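You operate a simulated robot arm through the tools that you are given. There is no shell and no other tool. Be economical: measure what you need, move in short steps, check, and stop when the job is done.

You are at the controls of a simulated two-armed robot. One attempt, no reset.

Task
Line up the rail of grey machine five with the die mouth.
Fine: side indicator at 0 and the rail locked again, then blank 5 slides down into the die mouth. The machine stays off.

Only the result counts: the job must be done as asked and must still hold three seconds after the hand-in. Knocking over, shifting, dropping, spilling or breaking anything else fails it.

Robot
Two 7-joint arms with fingered hands on one trunk, on a base that drives. Base frame: it is fixed to the floor where the robot stands at the start and does not move with it; the origin is under the middle of the robot, x ahead of it, y to its left, z up; the surface under the hand at the start is at about z = 83. Readings come in cm, rad, newtons and seconds.
The left shoulder is at the start at [2.1, 20.8, 158.4], the right one opposite. With the tool pointing down near the work surface each hand reaches from about 10 to 96 cm from the robot's upright axis, wherever it stands, measured 20 degrees to its own side. Places, roughly: gap knob [-40, 70, 90]; guide knob [-50, 60, 90]; isolator of grey machine five [10, -70, 70]; rail lock of grey machine five [60, 0, 90]; rail of grey machine five [60, -10, 110]; side indicator [60, -40, 90]; side knob [50, -10, 90]; sliding rail of grey machine four [-50, 70, 110]. Payload 5 kg a hand.
The tool frame of a hand sits at the grasp point between the pads (the TCP): z along the fingers, y along the line on which they close. The tips reach 4.8 cm beyond it. Largest opening 16 cm; the body of the gripper starts 5.6 cm behind the TCP. The gripper is a hand of 4 fingers: y runs from the thumb to the fingers, the wrist lies at [-2.6, -14.2, -25.2] in the tool frame, and closing takes about 1.5 s.
Orientation is told as [roll, pitch, yaw] about the base's x, y, z axes, in that order, counted from this pose: with the fingers straight down and the wrist toward the robot, the tool's x, y and z point along [0, 1, 0], [1, 0, 0] and [0, 0, -1] of the base frame.

Tools
- The arms move only by the tool servo_tool. It takes "left_plan", "right_plan" or both (then of equal length, played together; a hand with none holds still); each is one flat list of numbers, 7 for each row, row after row: the shift along the base's x, y, z in cm, then the turn, a rotation vector about the base's x, y, z in degrees, then the closure, from 0 (fully open) to 1 (shut). In form: [dx, dy, dz, ax, ay, az, gripper, dx, dy, dz, ax, ay, az, gripper, ...]. A call has 1 to 12 rows; each row shifts and turns the commanded pose from where the row before left it. A row lasts 0.2 s, in which the tool goes at most 5 cm and 0.15 rad; a call with a longer step from one row to the next is refused whole, and so is a gripper value outside its range. A pose out of reach is approached as far as the arm can. The call stops where the force on the tool passes 40 N (or 10 N more than at its start, if that is more) or the arm is blocked; 0.2 s more then pass. The fingers move at their own pace (about 10.8 cm/s each) and stop on an object; they squeeze with about 28 N. The grip force told is the motor's: it shows also when the fingers shut on nothing. Time passes only in rows, and 0.2 s behind the last, so rows that do not move let the fingers close. The reply holds the time, the measured pose of the TCP, the force on the tool along the base axes, the opening and the grip force, in the units named above and with some noise, with the torque about the TCP (base axes, N m) and any sound that the robot's microphone picked up.
- Cameras (640 x 400 px; columns grow to the right, rows downward): "scene" is now at [7.48, 2.99, 174.4]; the picture's right is [0.42, -0.91, -0.00], its down [-0.75, -0.35, -0.56] and it looks along [0.51, 0.24, -0.83] (base axes); focal length 214 px, centre (320, 200). "left" rides on the left gripper at [-8.7, -13.2, -18.9] in its tool frame; the picture's right is [-0.83, -0.26, 0.49], its down [0.51, -0.71, 0.49] and it looks along [0.22, 0.66, 0.72] (tool axes); focal length 238 px, centre (320, 200). "right" rides on the right gripper at [8.7, -13.3, -18.9] in its tool frame; the picture's right is [-0.83, 0.26, -0.49], its down [-0.51, -0.71, 0.49] and it looks along [-0.22, 0.66, 0.72] (tool axes); focal length 238 px, centre (320, 200). There is no depth. A picture from a camera that has moved, and an enlarged one, comes with that camera's place and axes in the base frame and with its lens.
- capture(camera): a new picture of that camera. No time passes.
- lift_body(by): slides the trunk up (or, below 0, down) by that many cm; the arms and the scene camera ride with it, the base frame stays. It gives what a move gives, with no picture.
- roll_base(legs): drives the robot by 1 to 6 legs, each [ahead, left, turn to the left] in cm, cm and rad, along the robot's own axes; the way and the turn of a leg run together, so that a leg with both is an arc; at most 150 cm and 3.142 rad a leg. The arms and the cameras ride along, it lands a little off, and it stops where it bumps. It gives what a move gives.
- set_grasp(shape, hand): the hand has 4 fingers and takes this shape, open, in about a second: jaw (thumb against the fingers, like two jaws); tri (thumb and two fingers); tip (a fingertip pinch); poke (one finger out to press); point (the index stretched); flat (the hand flat); cup (the hand cupped); fist (a fist). The gripper value then closes the fingers along that shape, each until it touches; the sizes above hold for jaw. It gives what a move gives, with no picture.
- turn_head(pan, tilt): turns the head with the scene camera to pan (to the left, within 1.501 rad either way) and tilt (down, from -0.506 to 1.204), counted from straight ahead of the robot. It gives what a move gives.
- enlarge(camera, box): a new picture of the part [left, top, right, bottom] of that camera's present view, enlarged. No time passes.
- hand_in(): hands the job in; it is judged then, once.

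Go step by step. Nothing tells you exact positions but the pictures and the camera data: compare them with the known pose of the tool, close in by small moves and look again before you grip or let go. The budget is 120 turns and 108 pictures, counting those below and the enlarged ones. Unless the task says otherwise, let go and move clear before handing in, and close with one line.

The tools are called after "Emit:" as name(argument=value, ...) on one line, values as JSON. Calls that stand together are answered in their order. servo_tool: Moves the arms, as the interface text tells. Its arguments: {"type":"object","properties":{"left_plan":{"type":"array","items":{"type":"number"}},"right_plan":{"type":"array","items":{"type":"number"}}},"required":[]} The other tools are called the same way: lift_body (by) slides the trunk up or down; set_grasp (shape, hand) gives the hand a shape; roll_base (legs) drives the base; turn_head (pan, tilt) turns the head that bears the scene camera; capture (camera) takes a picture; enlarge (camera, box) takes an enlarged picture of a part of a camera's view; hand_in () hands the job in.

At the start:

```text
t: 0.0
left_position: [69.58, 11.61, 138.99]
left_orientation: [-0.002, -0.001, 0.003]
left_force: [0.9, 0.1, -0.3]
left_moment: [-0.03, -0.04, 0.01]
left_opening: 15.97
left_grip_force: 0.1
left_shape: jaw
right_position: [53.23, -41.57, 141.9]
right_orientation: [0.0, 0.0, 0.0]
right_force: [0.3, -0.1, 1.5]
right_moment: [-0.04, -0.01, -0.01]
right_opening: 15.94
right_grip_force: 0.1
right_shape: jaw
trunk travel left (down, up): [-58.6, 10.4]
robot x, y, heading: [0.32, -0.13, 0.003]
head pan, tilt: [0.436, 0.979]
```

scene: 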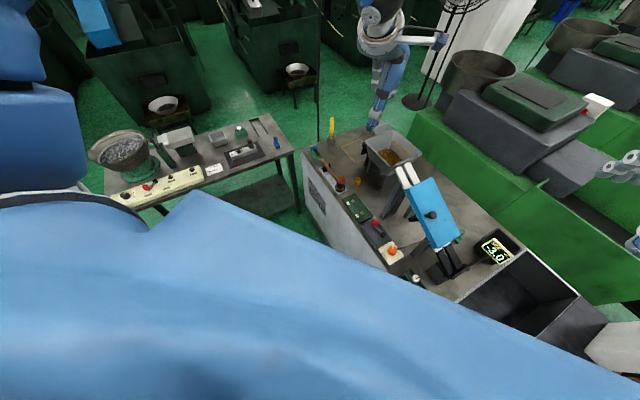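
right: 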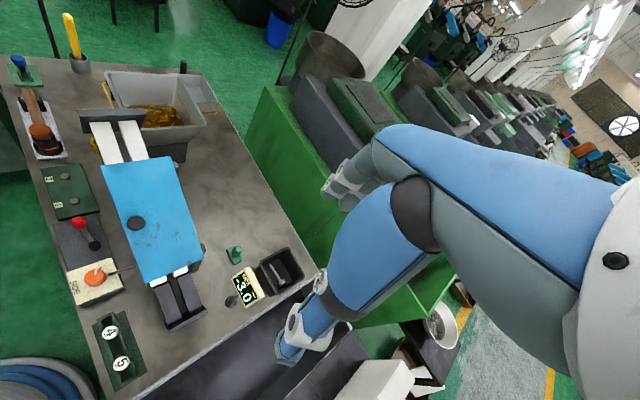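
left: 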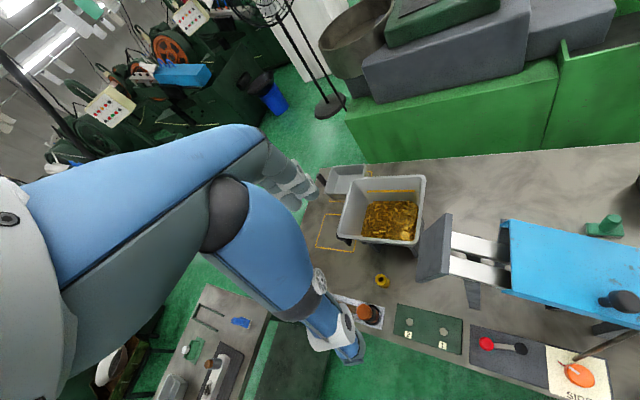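

The bench ahead has a blue-covered rail, a red-ended lever, an orange knob marked "SIDE" and an indicator near -3.0. I'll look closer before moving anything.

Emit:
enlarge(camera="right", box=[0, 180, 320, 380])

Emit:
enlarge(camera="left", box=[320, 200, 640, 400])

Emit:
enlarge(camera="scene", box=[280, 110, 600, 310])

```text
2.00 times, centred on (160, 280) of right
camera zoom: at [39.97, -32.67, 160.77], right [0.26, -0.83, 0.49], down [-0.71, -0.51, -0.49], along [0.66, -0.22, -0.72], focal length 477 px, centre (640, 40)
```

zoom: 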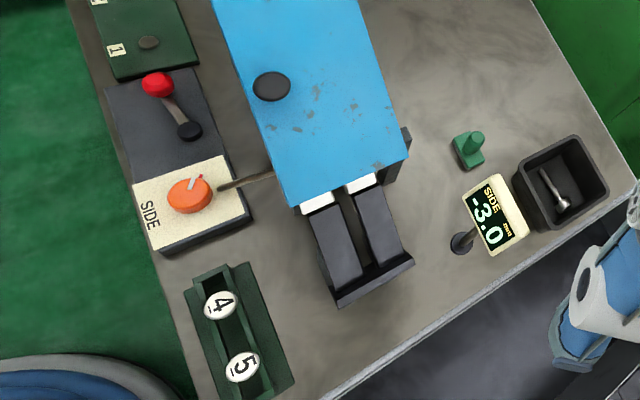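

```text
2.00 times, centred on (480, 300) of left
camera zoom: at [56.34, 2.94, 157.69], right [-0.26, -0.83, -0.49], down [-0.71, 0.51, -0.49], along [0.66, 0.22, -0.72], focal length 477 px, centre (0, 0)
```

zoom: 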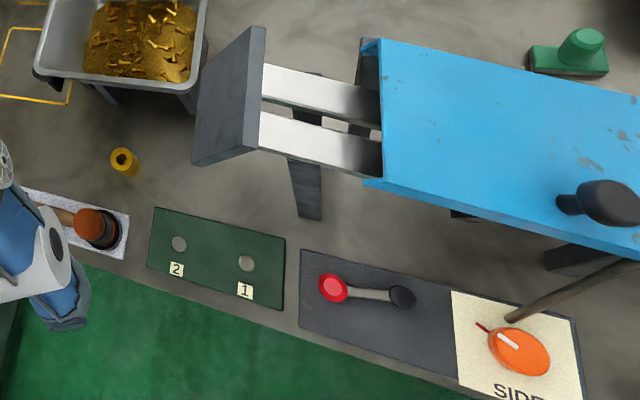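

```text
2.00 times, centred on (440, 210) of scene
camera zoom: at [7.48, 2.99, 174.4], right [0.42, -0.91, 0.0], down [-0.75, -0.35, -0.56], along [0.51, 0.24, -0.83], focal length 429 px, centre (80, 180)
```

zoom: 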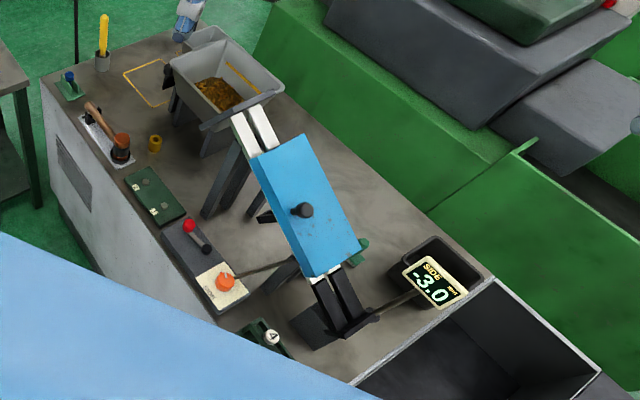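

The bench runs diagonally. Lever is near (58,0), knob near (50,-10), blanks near (40,-24). I'll zoom in more on the details.

Emit:
enlarge(camera="right", box=[60, 290, 160, 390])

Emit:
enlarge(camera="right", box=[30, 200, 150, 310])

Emit:
enlarge(camera="right", box=[130, 240, 310, 350])

Emit:
enlarge(camera="left", box=[400, 200, 540, 310])

```text
4.00 times, centred on (110, 340) of right
camera zoom: at [39.97, -32.67, 160.77], right [0.26, -0.83, 0.49], down [-0.71, -0.51, -0.49], along [0.66, -0.22, -0.72], focal length 953 px, centre (1160, -360)
```

zoom: 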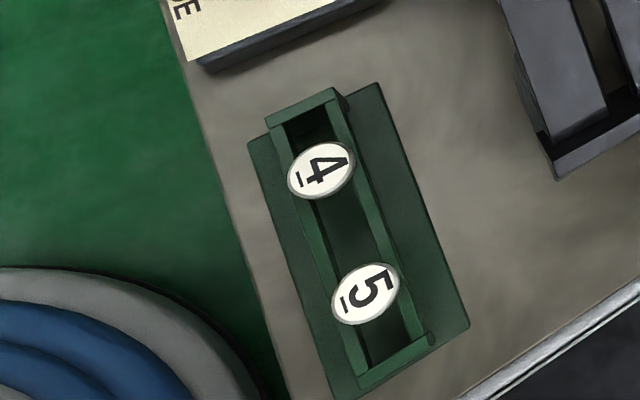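

```text
3.64 times, centred on (90, 255) of right
camera zoom: at [39.97, -32.67, 160.77], right [0.26, -0.83, 0.49], down [-0.71, -0.51, -0.49], along [0.66, -0.22, -0.72], focal length 867 px, centre (1156, 0)
```

zoom: 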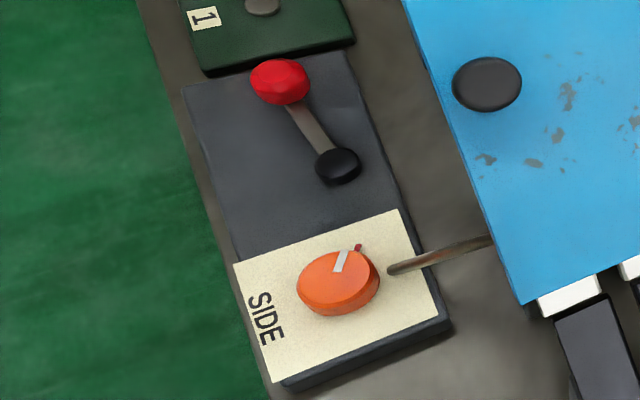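

```text
3.56 times, centred on (220, 295) of right
camera zoom: at [39.97, -32.67, 160.77], right [0.26, -0.83, 0.49], down [-0.71, -0.51, -0.49], along [0.66, -0.22, -0.72], focal length 848 px, centre (676, -138)
```

zoom: 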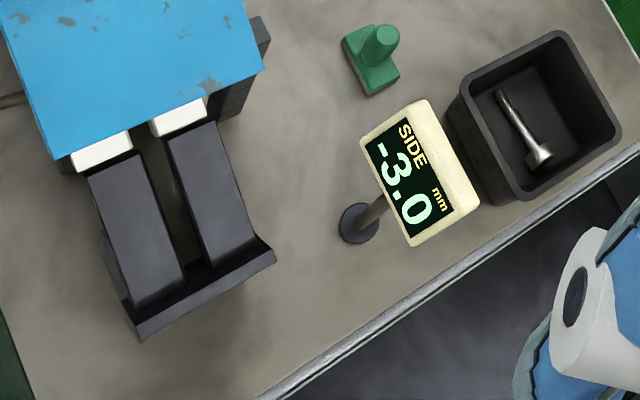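

```text
3.64 times, centred on (470, 255) of left
camera zoom: at [56.34, 2.94, 157.69], right [-0.26, -0.83, -0.49], down [-0.71, 0.51, -0.49], along [0.66, 0.22, -0.72], focal length 867 px, centre (-226, 0)
```

zoom: 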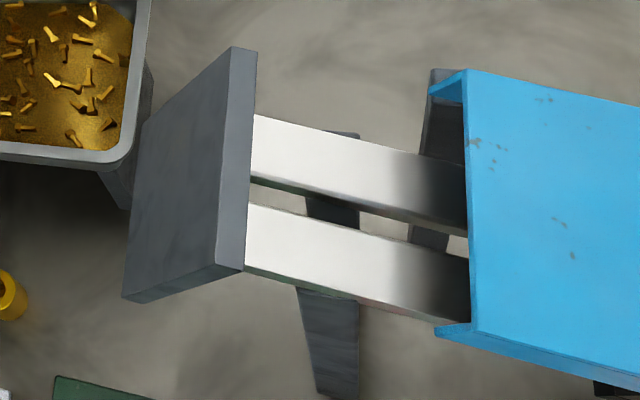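

Lever ball is about (59,0.4,88), pivot (56.3,-5.3,86.5), knob (50.1,-10.6,87). I bring the left hand lower above the lever to inspect it.

Emit:
servo_tool(left_plan=[-1.94, -1.09, -3.6, 0, 0, -4.3, 0.3, -1.94, -1.09, -3.6, 0, 0, -4.3, 0.3, -1.94, -1.09, -3.6, 0, 0, -4.3, 0.3, -1.94, -1.09, -3.6, 0, 0, -4.3, 0.3, -1.94, -1.09, -3.6, 0, 0, -4.3, 0.3, -1.94, -1.09, -3.6, 0, 0, -4.3, 0.3, -1.94, -1.09, -3.6, 0, 0, -4.3, 0.3])

Emit:
capture(camera="left")

Emit:
capture(camera="right")

```text
t: 1.6
left_position: [56.1, 4.21, 113.67]
left_orientation: [-0.001, -0.001, -0.524]
left_force: [2.3, -0.3, 0.9]
left_moment: [0.05, 0.14, -0.03]
left_opening: 11.21
left_grip_force: 0.1
left_shape: jaw
right_position: [53.24, -41.55, 141.87]
right_orientation: [0.0, 0.001, 0.0]
right_force: [0.8, -1.2, -0.2]
right_moment: [-0.01, 0.04, 0.0]
right_opening: 15.98
right_grip_force: 0.2
right_shape: jaw
trunk travel left (down, up): [-58.6, 10.4]
robot x, y, heading: [0.19, 0.29, 0.003]
head pan, tilt: [0.436, 0.979]
```

```text
97 pictures are left
camera left: at [40.3, 3.28, 132.53], right [-0.64, -0.59, -0.49], down [-0.36, 0.79, -0.49], along [0.68, -0.14, -0.72], focal length 238 px, centre (320, 200)
```

left: 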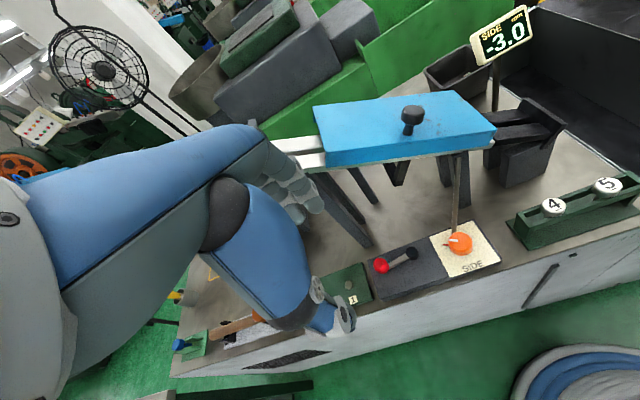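

```text
96 pictures are left
camera right: at [40.05, -32.7, 160.74], right [0.26, -0.83, 0.49], down [-0.71, -0.51, -0.49], along [0.66, -0.22, -0.72], focal length 238 px, centre (320, 200)
```

right: 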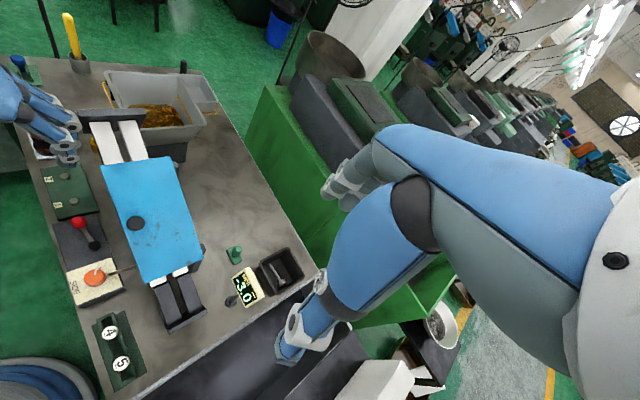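

The estimate holds: ball ray gives (58.9,-0.1) at z 88. Zooming in on the lever and on the cover/rail from here.

Emit:
enlarge(camera="left", box=[340, 210, 510, 310])

Emit:
enlarge(camera="left", box=[460, 80, 640, 250])

```text
3.76 times, centred on (425, 260) of left
camera zoom: at [40.3, 3.28, 132.53], right [-0.64, -0.59, -0.49], down [-0.36, 0.79, -0.49], along [0.68, -0.14, -0.72], focal length 897 px, centre (-75, -26)
```

zoom: 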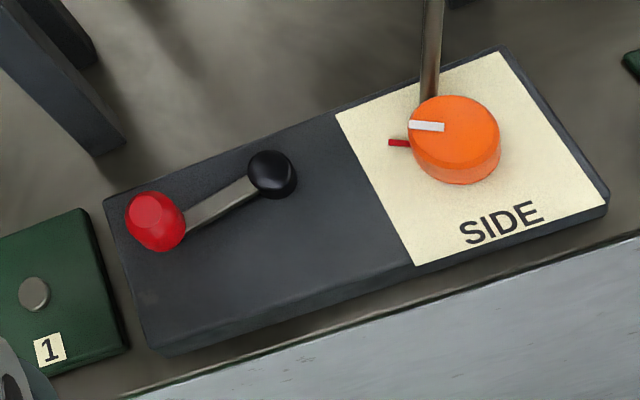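

```text
2.35 times, centred on (550, 165) of left
camera zoom: at [40.3, 3.28, 132.53], right [-0.64, -0.59, -0.49], down [-0.36, 0.79, -0.49], along [0.68, -0.14, -0.72], focal length 561 px, centre (-221, 282)
```

zoom: 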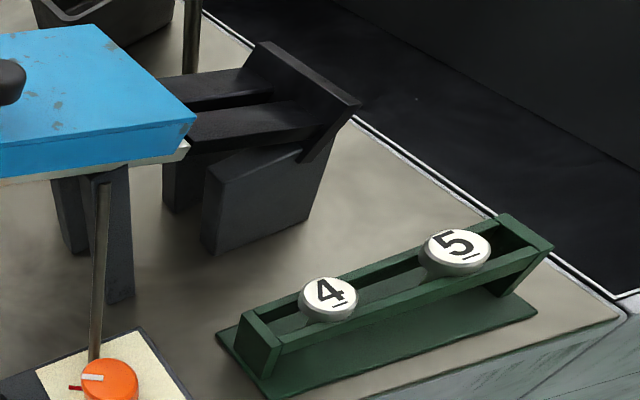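

The panel has the lever by its back edge, with swing room toward the operator. I tilt the left hand back away from the rail and come down in part, with the hand half closed to straddle the ball.

Emit:
servo_tool(left_plan=[0.28, -0.62, -2.7, -2, -3.5, 0, 0.6, 0.28, -0.62, -2.7, -2, -3.5, 0, 0.6, 0.28, -0.62, -2.7, -2, -3.5, 0, 0.6, 0.28, -0.62, -2.7, -2, -3.5, 0, 0.6, 0.28, -0.62, -2.7, -2, -3.5, 0, 0.6])

Emit:
capture(camera="left")

Emit:
enlarge(camera="right", box=[0, 100, 240, 300])

Emit:
capture(camera="scene")

```text
t: 2.8
left_position: [57.26, 0.81, 100.15]
left_orientation: [0.002, -0.353, -0.527]
left_force: [1.6, 0.1, 2.0]
left_moment: [0.05, 0.21, -0.04]
left_opening: 6.44
left_grip_force: 0.1
left_shape: jaw
right_position: [53.3, -41.49, 141.85]
right_orientation: [0.002, 0.0, 0.001]
right_force: [-0.6, -0.4, 0.8]
right_moment: [-0.01, 0.04, 0.01]
right_opening: 15.97
right_grip_force: 0.1
right_shape: jaw
trunk travel left (down, up): [-58.6, 10.4]
robot x, y, heading: [0.04, -0.06, -0.001]
head pan, tilt: [0.436, 0.979]
```

```text
93 pictures are left
camera left: at [36.64, 2.86, 113.2], right [-0.48, -0.68, -0.55], down [-0.17, 0.69, -0.7], along [0.86, -0.24, -0.45], focal length 238 px, centre (320, 200)
```

left: 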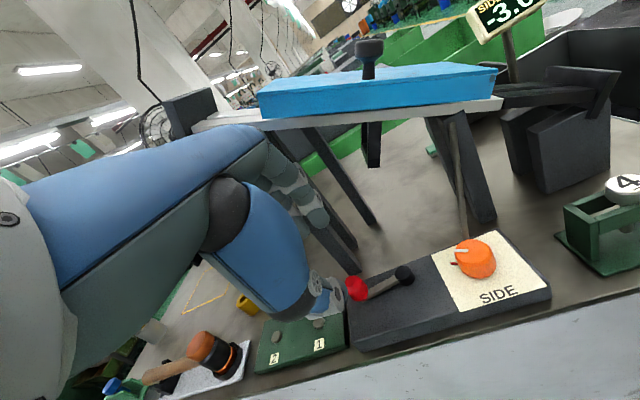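

```text
2.00 times, centred on (120, 200) of right
camera zoom: at [40.03, -32.67, 160.75], right [0.26, -0.83, 0.49], down [-0.71, -0.51, -0.49], along [0.66, -0.22, -0.72], focal length 477 px, centre (720, 200)
```

zoom: 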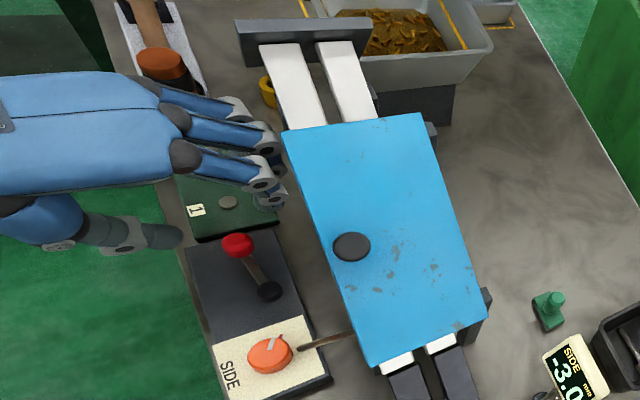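

```text
91 pictures are left
camera scene: at [7.54, 2.99, 174.4], right [0.42, -0.91, 0.0], down [-0.75, -0.35, -0.56], along [0.51, 0.24, -0.83], focal length 214 px, centre (320, 200)
```

scene: 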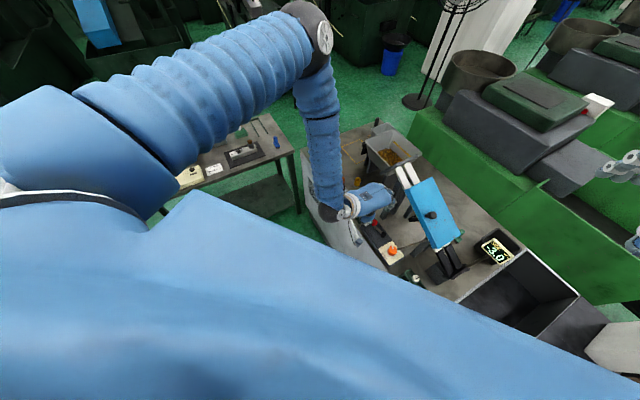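

The fingers would overhang plate "1", so a single finger is safer. I switch the left hand to the poke shape here, and look.

Emit:
set_grasp(shape="poke", hand="left")

Emit:
enlarge(camera="left", box=[160, 100, 480, 300])

Emit:
enlarge(camera="right", box=[0, 130, 160, 290])

```text
t: 3.7
left_position: [57.33, 0.81, 100.05]
left_orientation: [0.002, -0.351, -0.525]
left_force: [0.0, -0.1, 0.1]
left_moment: [-0.01, -0.02, 0.0]
left_opening: 0.0
left_grip_force: 0.1
left_shape: poke
right_position: [53.09, -41.49, 141.9]
right_orientation: [-0.001, 0.0, -0.001]
right_force: [0.9, -0.5, 0.3]
right_moment: [0.0, 0.01, 0.02]
right_opening: 15.95
right_grip_force: 0.1
right_shape: jaw
trunk travel left (down, up): [-58.6, 10.4]
robot x, y, heading: [-0.1, 0.1, -0.002]
head pan, tilt: [0.436, 0.979]
```

```text
2.00 times, centred on (320, 200) of left
camera zoom: at [36.58, 2.88, 113.24], right [-0.48, -0.68, -0.55], down [-0.18, 0.69, -0.7], along [0.86, -0.24, -0.45], focal length 477 px, centre (320, 200)
```

zoom: 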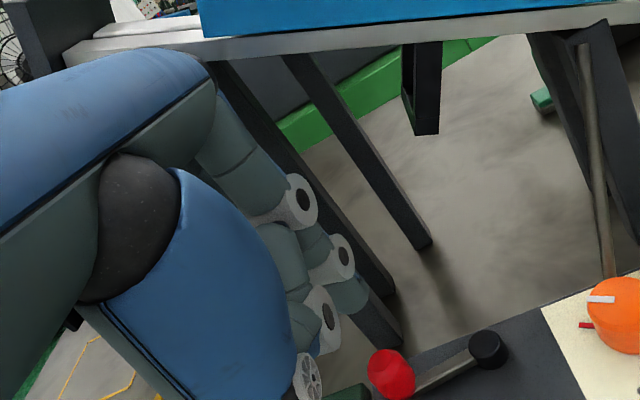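

```text
2.50 times, centred on (80, 210) of right
camera zoom: at [39.99, -32.68, 160.76], right [0.26, -0.83, 0.49], down [-0.71, -0.51, -0.49], along [0.66, -0.22, -0.72], focal length 596 px, centre (920, 175)
```

zoom: 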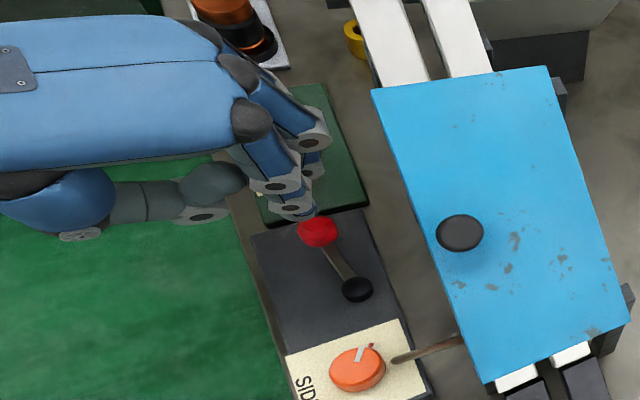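

The poke fingertip sits about 4.8 cm past the TCP, now right over the ball. I yaw the hand so the curled fingers stay away from the rail leg, and shift the tip to the far side of the ball, still above it.

Emit:
servo_tool(left_plan=[0.56, -0.4, 0, 0, 0, 7.5, 0, 0.56, -0.4, 0, 0, 0, 7.5, 0, 0.56, -0.4, 0, 0, 0, 7.5, 0, 0.56, -0.4, 0, 0, 0, 7.5, 0, 0.56, -0.4, 0, 0, 0, 7.5, 0, 0.56, -0.4, 0, 0, 0, 7.5, 0])

Emit:
enlarge(camera="left", box=[160, 100, 480, 300])

Emit:
enlarge(camera="right", box=[0, 130, 160, 290])

```text
t: 5.1
left_position: [60.57, -1.51, 100.21]
left_orientation: [0.004, -0.352, 0.263]
left_force: [0.3, -0.5, -0.2]
left_moment: [0.02, -0.01, -0.01]
left_opening: 0.01
left_grip_force: 0.0
left_shape: poke
right_position: [53.22, -41.52, 141.92]
right_orientation: [0.0, 0.0, 0.0]
right_force: [0.0, -0.7, -0.4]
right_moment: [0.07, 0.02, 0.0]
right_opening: 15.94
right_grip_force: 0.0
right_shape: jaw
trunk travel left (down, up): [-58.6, 10.4]
robot x, y, heading: [-0.19, 0.23, 0.001]
head pan, tilt: [0.436, 0.979]
```

```text
2.00 times, centred on (320, 200) of left
camera zoom: at [44.7, -14.87, 113.21], right [0.14, -0.82, -0.55], down [-0.61, 0.36, -0.7], along [0.78, 0.44, -0.45], focal length 477 px, centre (320, 200)
```

zoom: 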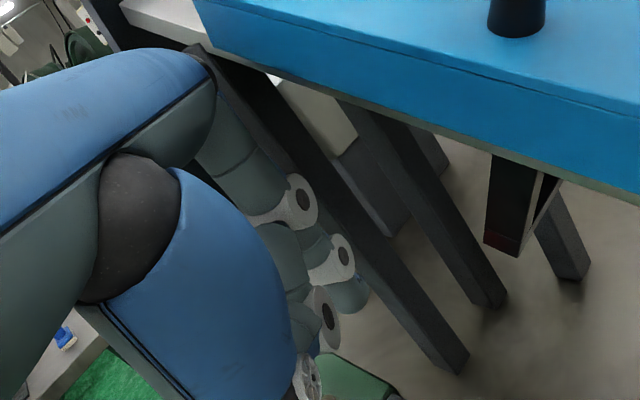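

```text
2.50 times, centred on (80, 210) of right
camera zoom: at [39.98, -32.78, 160.74], right [0.26, -0.83, 0.49], down [-0.71, -0.51, -0.49], along [0.66, -0.22, -0.72], focal length 596 px, centre (920, 175)
```

zoom: 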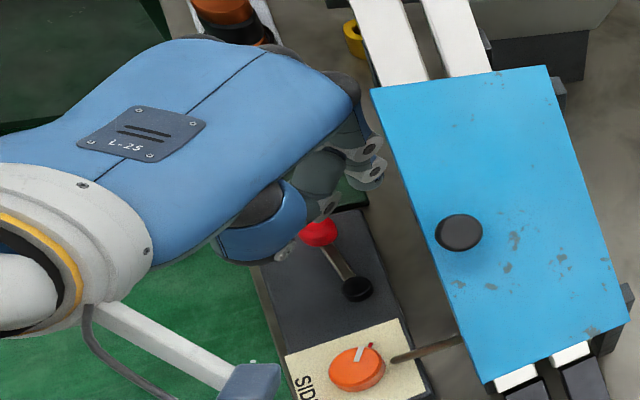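

I can't quite see which part is the extended fingertip, so I zoom in further from both cameras.

Emit:
enlarge(camera="right", box=[50, 175, 110, 245])

Emit:
enlarge(camera="left", box=[280, 170, 380, 330])

```text
5.71 times, centred on (80, 210) of right
camera zoom: at [39.98, -32.78, 160.74], right [0.26, -0.83, 0.49], down [-0.71, -0.51, -0.49], along [0.66, -0.22, -0.72], focal length 1362 px, centre (1691, 143)
```

zoom: 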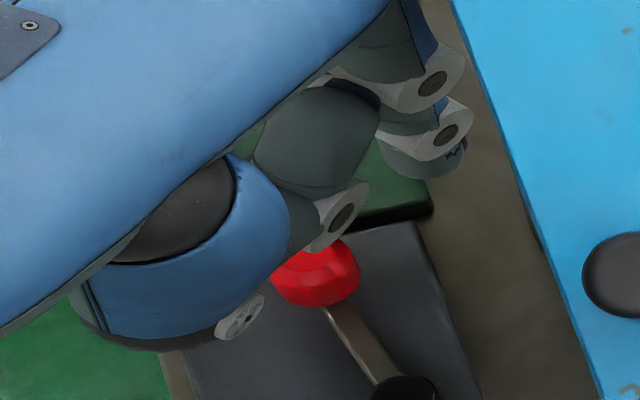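

```text
2.50 times, centred on (330, 250) of left
camera zoom: at [44.7, -14.87, 113.21], right [0.14, -0.82, -0.55], down [-0.61, 0.36, -0.7], along [0.78, 0.44, -0.45], focal length 596 px, centre (295, 75)
```

zoom: 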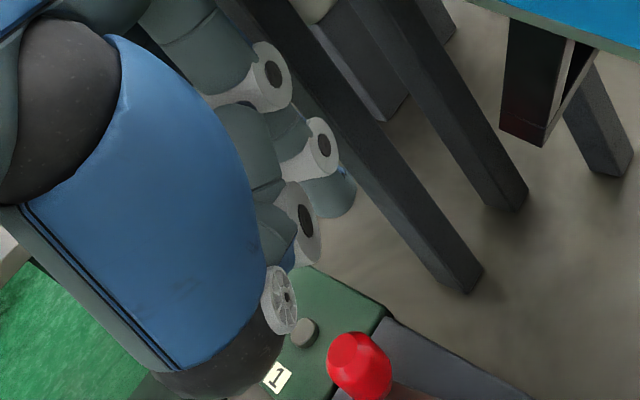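

The fingertip triangulates to about (62.6,-2.8,95.8), beyond the ball. I lower it in small rows, watching force.

Emit:
servo_tool(left_plan=[0, 0.25, -1.8, 0, 0, 0, 0, 0, 0.25, -1.8, 0, 0, 0, 0, 0, 0.25, -1.7, 0, 0, 0, 0, 0, 0.25, -1.5, 0, 0, 0, 0])

Emit:
enlarge(camera="right", box=[40, 165, 130, 255])

Emit:
enlarge(camera="left", box=[280, 170, 420, 330])

```text
t: 6.1
left_position: [60.75, -0.66, 93.4]
left_orientation: [0.003, -0.351, 0.26]
left_force: [0.5, -0.2, -0.2]
left_moment: [0.02, 0.08, 0.01]
left_opening: 0.01
left_grip_force: 0.0
left_shape: poke
right_position: [53.22, -41.45, 141.86]
right_orientation: [0.0, -0.001, 0.0]
right_force: [-0.3, 0.0, 0.0]
right_moment: [0.01, 0.02, 0.0]
right_opening: 15.98
right_grip_force: 0.1
right_shape: jaw
trunk travel left (down, up): [-58.6, 10.4]
robot x, y, heading: [0.04, -0.22, -0.001]
head pan, tilt: [0.436, 0.979]
```

```text
4.44 times, centred on (85, 210) of right
camera zoom: at [39.99, -32.72, 160.75], right [0.26, -0.83, 0.49], down [-0.71, -0.51, -0.49], along [0.66, -0.22, -0.72], focal length 1059 px, centre (1364, 156)
```

zoom: 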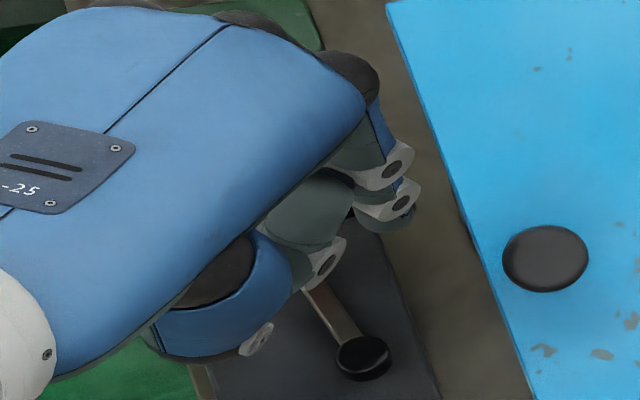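

```text
2.50 times, centred on (350, 250) of left
camera zoom: at [44.69, -13.88, 106.42], right [0.14, -0.82, -0.55], down [-0.61, 0.36, -0.7], along [0.78, 0.43, -0.45], focal length 596 px, centre (245, 75)
```

zoom: 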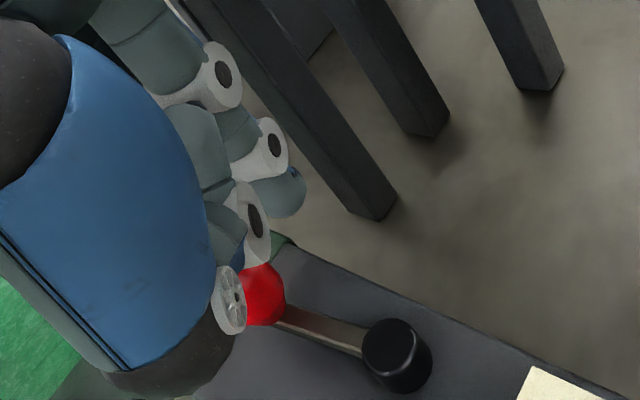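

Tip is now behind the ball at about ball height with no contact. I sweep it along the lever's arc toward the operator, watching the force.

Emit:
servo_tool(left_plan=[-0.5, 0.75, -0.7, 0, 0, 0, 0, -0.6, 0.75, 0, 0, 0, 0, 0, -0.7, 0.55, 0, 0, 0, 0, 0, -0.7, 0.55, 0, 0, 0, 0, 0, -0.8, 0.35, 0, 0, 0, 0, 0, -0.8, 0.35, 0, 0, 0, 0, 0, -0.9, 0.1, 0, 0, 0, 0, 0, -0.9, 0.1, 0, 0, 0, 0, 0])

Emit:
enlarge(camera="right", box=[30, 165, 130, 265])

Emit:
enlarge(camera="left", box=[280, 170, 440, 330])

```text
t: 7.9
left_position: [54.79, 2.95, 92.57]
left_orientation: [0.003, -0.349, 0.26]
left_force: [0.0, 0.1, 0.4]
left_moment: [0.01, 0.0, 0.01]
left_opening: 0.0
left_grip_force: 0.0
left_shape: poke
right_position: [53.09, -41.42, 141.86]
right_orientation: [0.001, -0.001, 0.0]
right_force: [0.3, -0.3, -0.1]
right_moment: [-0.05, 0.0, -0.03]
right_opening: 15.97
right_grip_force: 0.0
right_shape: jaw
trunk travel left (down, up): [-58.6, 10.4]
robot x, y, heading: [-0.28, 0.01, 0.003]
head pan, tilt: [0.436, 0.979]
```

```text
4.00 times, centred on (80, 215) of right
camera zoom: at [39.94, -32.69, 160.77], right [0.26, -0.83, 0.49], down [-0.71, -0.51, -0.49], along [0.66, -0.22, -0.72], focal length 953 px, centre (1280, 140)
```

zoom: 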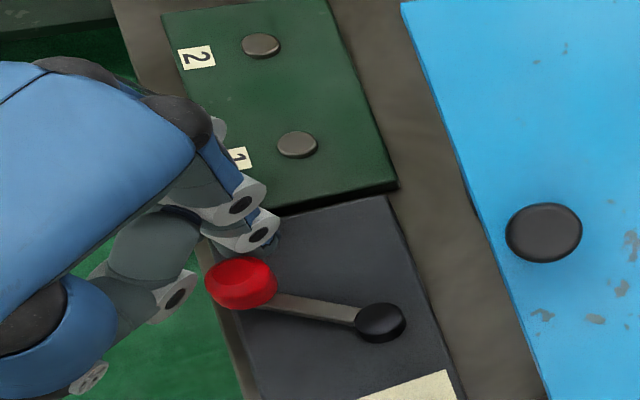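

```text
2.50 times, centred on (360, 250) of left
camera zoom: at [38.75, -10.31, 105.74], right [0.14, -0.82, -0.55], down [-0.61, 0.36, -0.7], along [0.78, 0.43, -0.45], focal length 596 px, centre (220, 75)
```

zoom: 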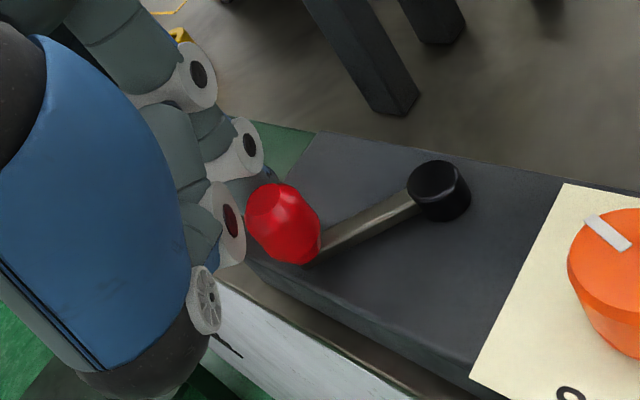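

The lever swung freely from about 65° to 107°. I continue the push along the arc to its stop.

Emit:
servo_tool(left_plan=[-0.5, -0.45, 0, 0, 0, 0, 0, -0.5, -0.45, 0, 0, 0, 0, 0, -0.8, -0.2, 0, 0, 0, 0, 0, -0.8, -0.2, 0, 0, 0, 0, 0, -0.75, -0.35, 0, 0, 0, 0, 0, -0.75, -0.35, 0, 0, 0, 0, 0, -0.55, -0.55, 0, 0, 0, 0, 0])

Emit:
enlarge(camera="right", box=[30, 165, 130, 265])

Emit:
enlarge(camera="left", box=[280, 170, 440, 330])

```text
t: 9.6
left_position: [51.14, 1.63, 92.97]
left_orientation: [0.012, -0.37, 0.272]
left_force: [20.3, 15.2, -0.7]
left_moment: [0.49, -0.63, 0.55]
left_opening: 0.01
left_grip_force: 0.1
left_shape: poke
right_position: [53.43, -41.18, 141.78]
right_orientation: [-0.002, 0.001, 0.004]
right_force: [0.2, -1.0, -0.6]
right_moment: [0.1, -0.06, -0.01]
right_opening: 15.97
right_grip_force: 0.0
right_shape: jaw
trunk travel left (down, up): [-58.6, 10.4]
robot x, y, heading: [-0.0, 0.13, 0.003]
head pan, tilt: [0.436, 0.979]
stopped in row 7 (left hand): the force on the tool passed its limit at 41 N (the readings are from after the stop); the commanded pose is now the measured one
```

```text
4.00 times, centred on (80, 215) of right
camera zoom: at [40.24, -32.48, 160.74], right [0.26, -0.83, 0.49], down [-0.71, -0.51, -0.49], along [0.66, -0.22, -0.72], focal length 953 px, centre (1280, 140)
```

zoom: 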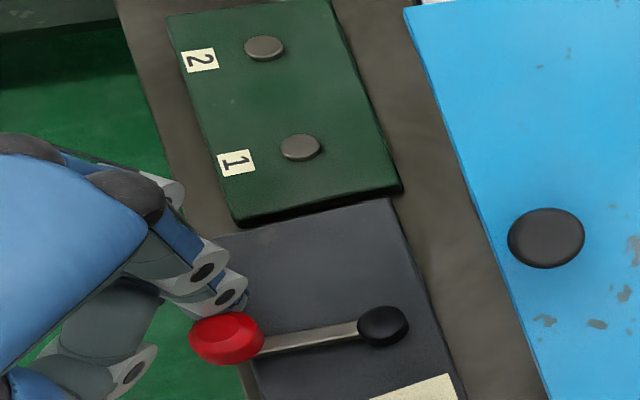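

```text
2.50 times, centred on (360, 250) of left
camera zoom: at [35.14, -12.06, 105.61], right [0.16, -0.81, -0.56], down [-0.61, 0.36, -0.71], along [0.78, 0.45, -0.43], focal length 596 px, centre (220, 75)
```

zoom: 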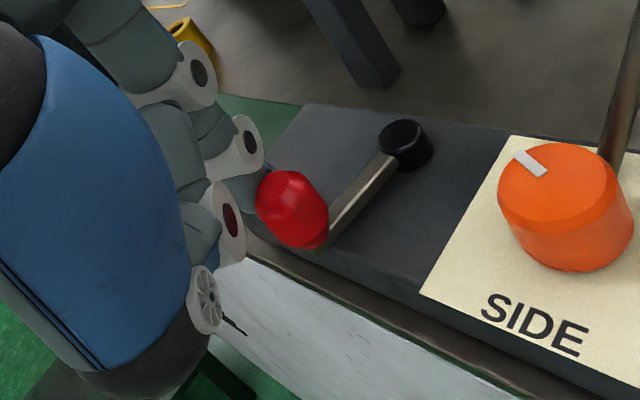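

The lever reached a stop at about 136°, so it should be unlocked. I back the finger off and rise, then prepare a fingertip-pinch shape for the knob.

Emit:
servo_tool(left_plan=[0.7, 0.9, 0, 0, 0, 0, 0, 0.7, 0.9, 0.5, 0, 0, 0, 0, 0, 0, 4.5, 0, 3, 0, 0, 0, 0, 4.5, 0, 4, 0, 0, 0, -1, 4, 0, 4, 0, 0, -1, -3, 3, 0, 4, 5, 0, -1, -4, 2, 0, 4, 7, 0])

Emit:
set_grasp(shape="tip", hand="left")

Emit:
capture(camera="left")

Emit:
enlarge(camera="right", box=[20, 140, 300, 330])

```text
t: 11.2
left_position: [50.04, -5.2, 111.33]
left_orientation: [0.111, -0.043, 0.457]
left_force: [0.1, -0.4, 0.6]
left_moment: [0.04, -0.08, -0.01]
left_opening: 0.02
left_grip_force: 0.1
left_shape: poke
right_position: [53.43, -41.54, 141.81]
right_orientation: [0.002, -0.001, 0.003]
right_force: [-0.4, -0.2, 0.6]
right_moment: [0.08, -0.03, 0.0]
right_opening: 15.96
right_grip_force: 0.0
right_shape: jaw
trunk travel left (down, up): [-58.6, 10.4]
robot x, y, heading: [0.13, 0.26, -0.0]
head pan, tilt: [0.436, 0.979]
```

```text
t: 12.1
left_position: [50.08, -4.92, 111.41]
left_orientation: [0.108, -0.043, 0.458]
left_force: [-1.2, -0.3, 0.0]
left_moment: [-0.01, 0.0, 0.04]
left_opening: 16.0
left_grip_force: 0.0
left_shape: tip
right_position: [53.31, -41.39, 141.88]
right_orientation: [0.0, -0.002, 0.0]
right_force: [0.4, 0.1, 0.3]
right_moment: [-0.01, 0.03, 0.02]
right_opening: 15.96
right_grip_force: 0.1
right_shape: jaw
trunk travel left (down, up): [-58.6, 10.4]
robot x, y, heading: [-0.02, -0.02, 0.001]
head pan, tilt: [0.436, 0.979]
```

```text
78 pictures are left
camera left: at [42.21, -20.7, 128.53], right [0.13, -0.8, -0.58], down [-0.86, 0.19, -0.46], along [0.49, 0.57, -0.67], focal length 238 px, centre (320, 200)
```

left: 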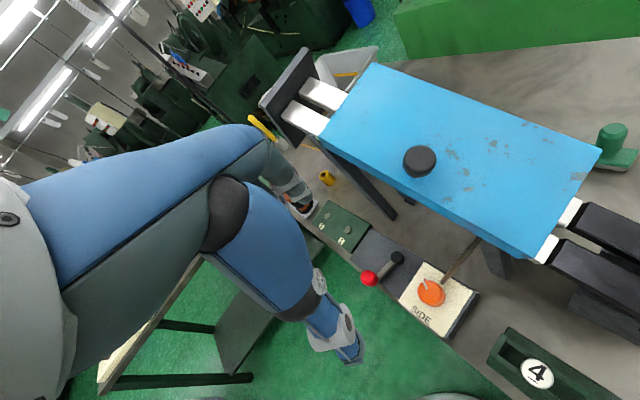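

```text
2.11 times, centred on (160, 235) of right
camera zoom: at [40.08, -32.53, 160.77], right [0.26, -0.83, 0.49], down [-0.71, -0.51, -0.49], along [0.66, -0.22, -0.72], focal length 502 px, centre (657, 126)
```

zoom: 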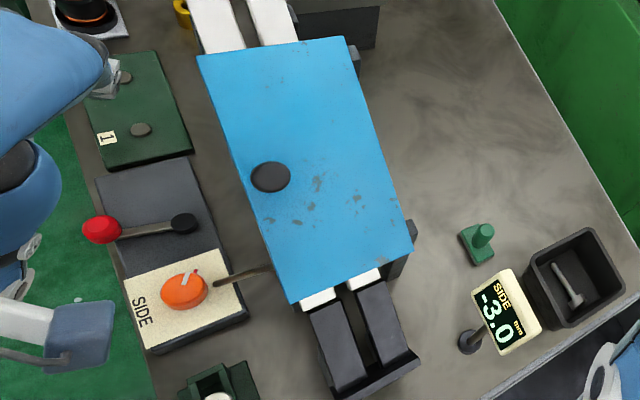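

Reading is still -3.0 and the lever is at its other stop. I level the left hand, yaw it to 45° so its thumb–finger line runs along the panel (clear of the rod behind the knob), and hover over the knob.

Emit:
servo_tool(left_plan=[0, -1.42, -2.8, -1.7, -0.1, 4.75, 0.5, 0, -1.42, -2.8, -1.7, -0.1, 4.75, 0.5, 0, -1.42, -2.8, -1.7, -0.1, 4.75, 0.5, 0, -1.42, -2.8, -1.7, -0.1, 4.75, 0.5, 0, 0, 0, 0, 0, 0, 0.5, 0, 0, 0, 0, 0, 0, 0.5])

Emit:
capture(camera="left")

Emit:
enlarge(camera="right", box=[20, 200, 160, 320])

```text
t: 13.5
left_position: [50.03, -10.77, 100.14]
left_orientation: [0.008, 0.019, 0.79]
left_force: [-0.1, 0.9, -0.8]
left_moment: [0.04, 0.01, -0.03]
left_opening: 8.05
left_grip_force: 0.0
left_shape: tip
right_position: [53.41, -41.36, 141.88]
right_orientation: [0.001, 0.001, 0.003]
right_force: [0.6, -0.2, 0.0]
right_moment: [-0.02, -0.01, 0.02]
right_opening: 15.97
right_grip_force: 0.0
right_shape: jaw
trunk travel left (down, up): [-58.6, 10.4]
robot x, y, heading: [0.16, 0.3, -0.003]
head pan, tilt: [0.436, 0.979]
```

```text
76 pictures are left
camera left: at [47.25, -26.13, 119.17], right [0.4, -0.77, -0.49], down [-0.87, -0.15, -0.47], along [0.29, 0.61, -0.73], focal length 238 px, centre (320, 200)
```

left: 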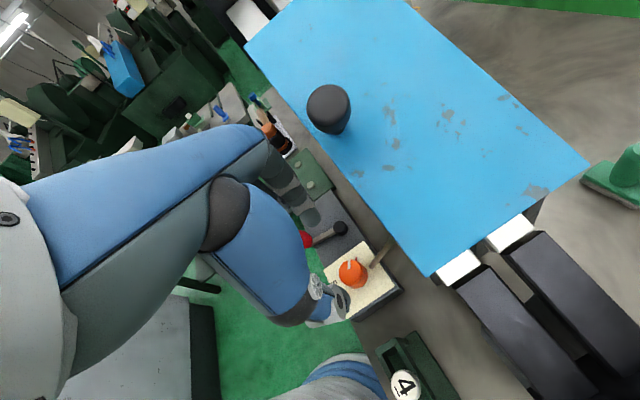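

```text
3.33 times, centred on (90, 260) of right
camera zoom: at [40.1, -32.56, 160.76], right [0.26, -0.83, 0.49], down [-0.71, -0.51, -0.49], along [0.66, -0.22, -0.72], focal length 794 px, centre (1087, 0)
```

zoom: 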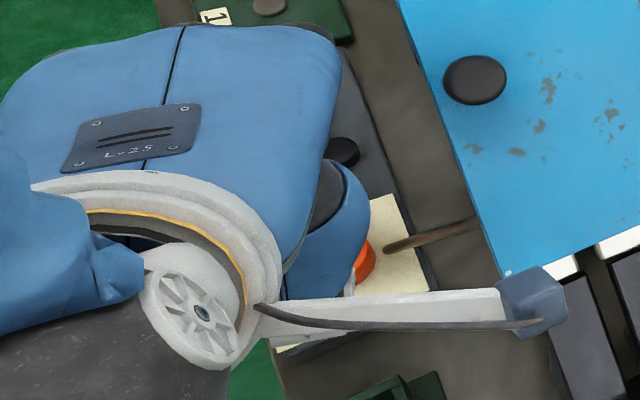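

The pinch is centred over the knob at (50,-10.8), and the camera bracket clears the rail. I descend around the knob.

Emit:
servo_tool(left_plan=[0, 0, -3, 0, 0, 0, 0.5, 0, 0, -3, 0, 0, 0, 0.5, 0, 0, -2, 0, 0, 0, 0.5, 0, 0, -1, 0, 0, 0, 0.5])

Emit:
enlarge(camera="left", box=[240, 170, 420, 330])

```text
t: 14.5
left_position: [49.95, -10.63, 91.06]
left_orientation: [0.008, 0.02, 0.79]
left_force: [0.2, -0.1, 0.8]
left_moment: [-0.02, 0.0, 0.0]
left_opening: 8.06
left_grip_force: 0.2
left_shape: tip
right_position: [53.54, -41.42, 141.89]
right_orientation: [0.001, -0.001, 0.002]
right_force: [-0.8, -0.3, -0.1]
right_moment: [-0.02, -0.02, 0.0]
right_opening: 15.96
right_grip_force: 0.1
right_shape: jaw
trunk travel left (down, up): [-58.6, 10.4]
robot x, y, heading: [0.27, 0.31, -0.002]
head pan, tilt: [0.436, 0.979]
```

```text
2.50 times, centred on (330, 250) of left
camera zoom: at [47.24, -26.03, 110.16], right [0.4, -0.77, -0.49], down [-0.87, -0.15, -0.47], along [0.29, 0.61, -0.73], focal length 596 px, centre (295, 75)
```

zoom: 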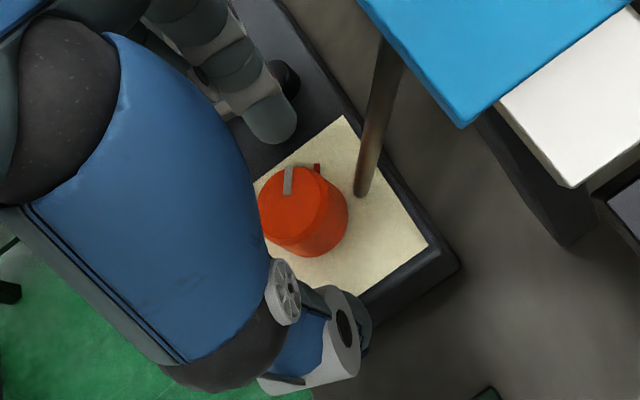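

The knob lies between index and thumb. I close on it.

Emit:
servo_tool(left_plan=[0, 0, -0.3, 0, 0, 0, 0.7, 0, 0, 0, 0, 0, 0, 0.8, 0, 0, 0, 0, 0, 0, 1, 0, 0, 0, 0, 0, 0, 1, 0, 0, 0, 0, 0, 0, 1])

Emit:
enlarge(camera="left", box=[240, 170, 420, 330])

```text
t: 15.7
left_position: [49.74, -10.83, 90.9]
left_orientation: [0.006, 0.017, 0.79]
left_force: [0.9, -3.3, 23.9]
left_moment: [0.18, -0.55, 0.07]
left_opening: 4.09
left_grip_force: 27.7
left_shape: tip
right_position: [53.11, -41.25, 141.82]
right_orientation: [0.001, 0.001, -0.001]
right_force: [0.4, -0.2, -0.2]
right_moment: [0.04, -0.02, -0.05]
right_opening: 15.94
right_grip_force: 0.1
right_shape: jaw
trunk travel left (down, up): [-58.6, 10.4]
robot x, y, heading: [-0.14, 0.11, 0.002]
head pan, tilt: [0.436, 0.979]
```

```text
2.50 times, centred on (330, 250) of left
camera zoom: at [47.09, -26.12, 109.94], right [0.4, -0.78, -0.49], down [-0.87, -0.15, -0.47], along [0.29, 0.61, -0.73], focal length 596 px, centre (295, 75)
```

zoom: 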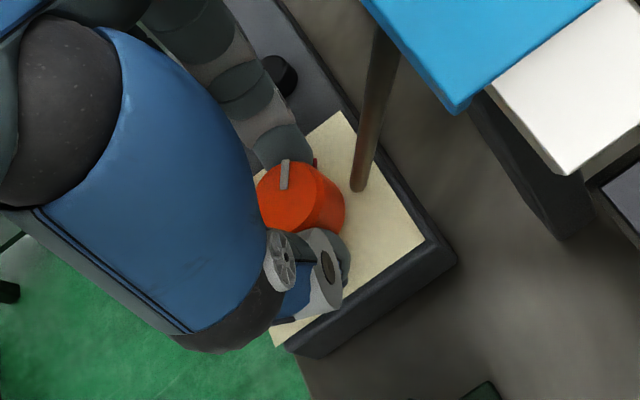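

Knob gripped (opening 4.1 cm, 28 N), with a bit of downward press. I ease up 0.3 cm and turn it +20°, then read the indicator.

Emit:
servo_tool(left_plan=[0, 0, 0.25, 0, 0, 0, 1, 0, 0, 0, 0, 0, 5, 1, 0, 0, 0, 0, 0, 5, 1, 0, 0, 0, 0, 0, 5, 1, 0, 0, 0, 0, 0, 5, 1, 0, 0, 0, 0, 0, 0, 1])

Emit:
enlarge(camera="right", box=[130, 200, 290, 320])

Emit:
enlarge(camera="left", box=[240, 170, 420, 330])

```text
t: 17.1
left_position: [49.91, -10.82, 91.09]
left_orientation: [0.008, 0.021, 1.141]
left_force: [-1.3, -4.6, -7.0]
left_moment: [-0.07, -0.01, -0.02]
left_opening: 3.87
left_grip_force: 28.1
left_shape: tip
right_position: [53.41, -41.37, 141.89]
right_orientation: [-0.001, 0.0, 0.002]
right_force: [1.2, 0.4, 0.3]
right_moment: [0.01, -0.01, 0.01]
right_opening: 15.95
right_grip_force: 0.1
right_shape: jaw
trunk travel left (down, up): [-58.6, 10.4]
robot x, y, heading: [0.23, 0.15, 0.001]
head pan, tilt: [0.436, 0.979]
```

```text
3.33 times, centred on (210, 260) of right
camera zoom: at [40.1, -32.59, 160.75], right [0.26, -0.83, 0.49], down [-0.71, -0.51, -0.49], along [0.66, -0.22, -0.72], focal length 794 px, centre (687, 0)
```

zoom: 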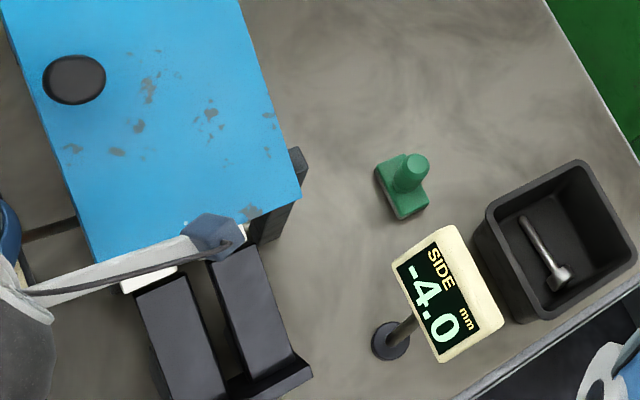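

```text
2.50 times, centred on (330, 250) of left
camera zoom: at [52.63, -26.13, 110.01], right [0.64, -0.59, -0.49], down [-0.76, -0.44, -0.47], along [0.06, 0.68, -0.73], focal length 596 px, centre (295, 75)
```

zoom: 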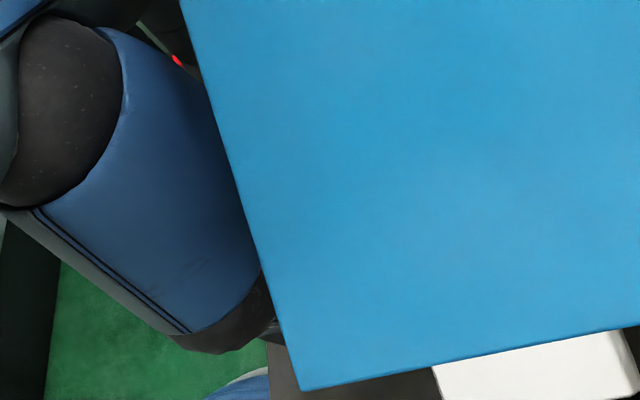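

+20° moved it from -3.0 to -4.0, so clockwise is right: about 20° per mm, 80° to go. I turn −50° first, staying clear of the rod.

Emit:
servo_tool(left_plan=[0, 0, 0, 0, 0, -5, 1, 0, 0, 0, 0, 0, -5, 1, 0, 0, 0, 0, 0, -5, 1, 0, 0, 0, 0, 0, -5, 1, 0, 0, 0, 0, 0, -5, 1, 0, 0, 0, 0, 0, -5, 1, 0, 0, 0, 0, 0, -5, 1, 0, 0, 0, 0, 0, -5, 1, 0, 0, 0, 0, 0, -5, 1, 0, 0, 0, 0, 0, -5, 1, 0, 0, 0, 0, 0, 0, 1])

Emit:
enlarge(camera="right", box=[130, 200, 290, 320])

Emit:
enlarge(camera="left", box=[240, 170, 420, 330])

```text
t: 19.5
left_position: [50.06, -10.82, 91.11]
left_orientation: [0.009, 0.022, 0.265]
left_force: [-5.0, -4.6, -9.8]
left_moment: [-0.13, 0.14, 0.03]
left_opening: 3.78
left_grip_force: 27.8
left_shape: tip
right_position: [53.45, -41.5, 141.89]
right_orientation: [0.001, 0.0, 0.002]
right_force: [0.4, 1.2, -0.4]
right_moment: [-0.01, -0.01, 0.02]
right_opening: 15.94
right_grip_force: 0.0
right_shape: jaw
trunk travel left (down, up): [-58.6, 10.4]
robot x, y, heading: [0.22, 0.19, 0.003]
head pan, tilt: [0.436, 0.979]
```

```text
3.33 times, centred on (210, 260) of right
camera zoom: at [40.09, -32.62, 160.75], right [0.26, -0.83, 0.49], down [-0.71, -0.51, -0.49], along [0.66, -0.22, -0.72], focal length 794 px, centre (687, 0)
```

zoom: 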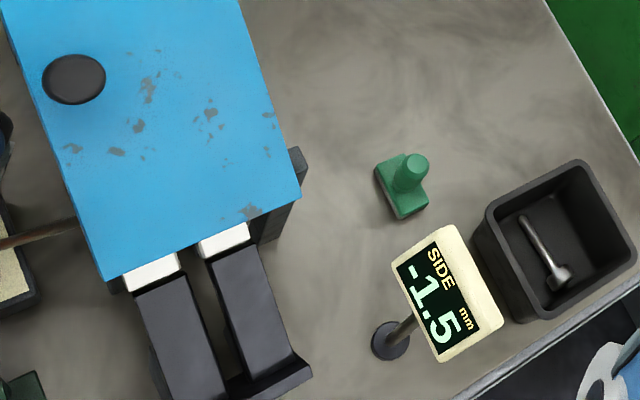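

```text
2.50 times, centred on (330, 250) of left
camera zoom: at [39.93, -22.64, 110.07], right [-0.04, -0.87, -0.49], down [-0.83, 0.3, -0.47], along [0.56, 0.38, -0.73], focal length 596 px, centre (295, 75)
```

zoom: 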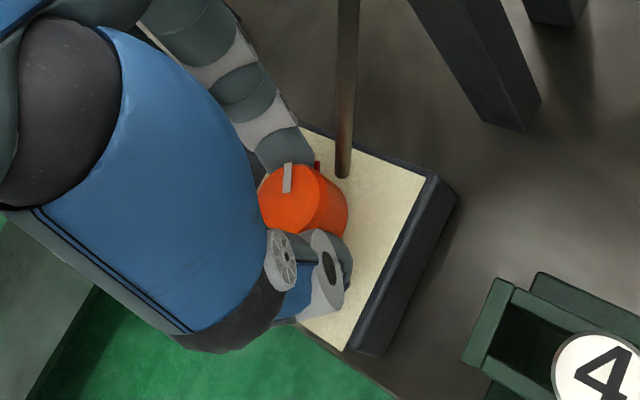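

It reads -1.5, exactly linear. I release slightly, turn back +45° around the knob, regrip and turn −30°.

Emit:
servo_tool(left_plan=[0, 0, 0, 0, 0, 0, 0.55, 0, 0, 0, 0, 0, 0, 0.55, 0, 0, 0, 0, 0, 6, 0.55, 0, 0, 0, 0, 0, 6, 0.55, 0, 0, 0, 0, 0, 7, 0.55, 0, 0, 0, 0, 0, 7, 0.55, 0, 0, 0, 0, 0, 7, 0.55, 0, 0, 0, 0, 0, 7, 0.55, 0, 0, 0, 0, 0, 0, 1, 0, 0, 0, 0, 0, 0, 1, 0, 0, 0, 0, 0, 0, 1])

Emit:
enlarge(camera="right", box=[130, 200, 290, 320])

Emit:
enlarge(camera="left", box=[240, 170, 420, 330])

```text
t: 21.9
left_position: [49.64, -11.01, 91.14]
left_orientation: [0.008, 0.024, 0.964]
left_force: [-10.0, -15.8, 10.1]
left_moment: [-0.77, 0.51, 0.04]
left_opening: 3.13
left_grip_force: 28.1
left_shape: tip
right_position: [53.35, -41.52, 141.88]
right_orientation: [-0.001, 0.0, 0.002]
right_force: [0.3, -0.1, -0.4]
right_moment: [-0.04, 0.01, 0.01]
right_opening: 15.95
right_grip_force: 0.1
right_shape: jaw
trunk travel left (down, up): [-58.6, 10.4]
robot x, y, heading: [-0.17, 0.24, 0.004]
head pan, tilt: [0.436, 0.979]
```

```text
3.33 times, centred on (210, 260) of right
camera zoom: at [39.93, -32.69, 160.79], right [0.26, -0.83, 0.49], down [-0.71, -0.51, -0.49], along [0.66, -0.22, -0.72], focal length 794 px, centre (687, 0)
```

zoom: 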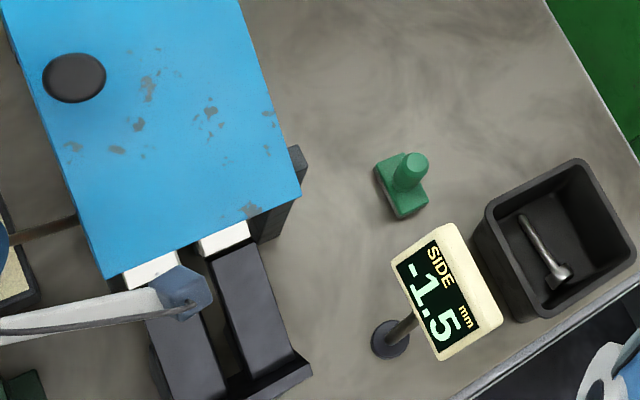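

```text
2.50 times, centred on (330, 250) of left
camera zoom: at [49.66, -26.59, 110.13], right [0.53, -0.7, -0.49], down [-0.83, -0.3, -0.47], along [0.18, 0.65, -0.74], focal length 596 px, centre (295, 75)
```

zoom: 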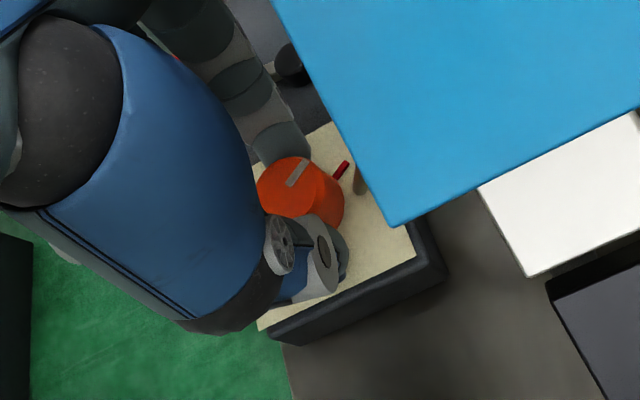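

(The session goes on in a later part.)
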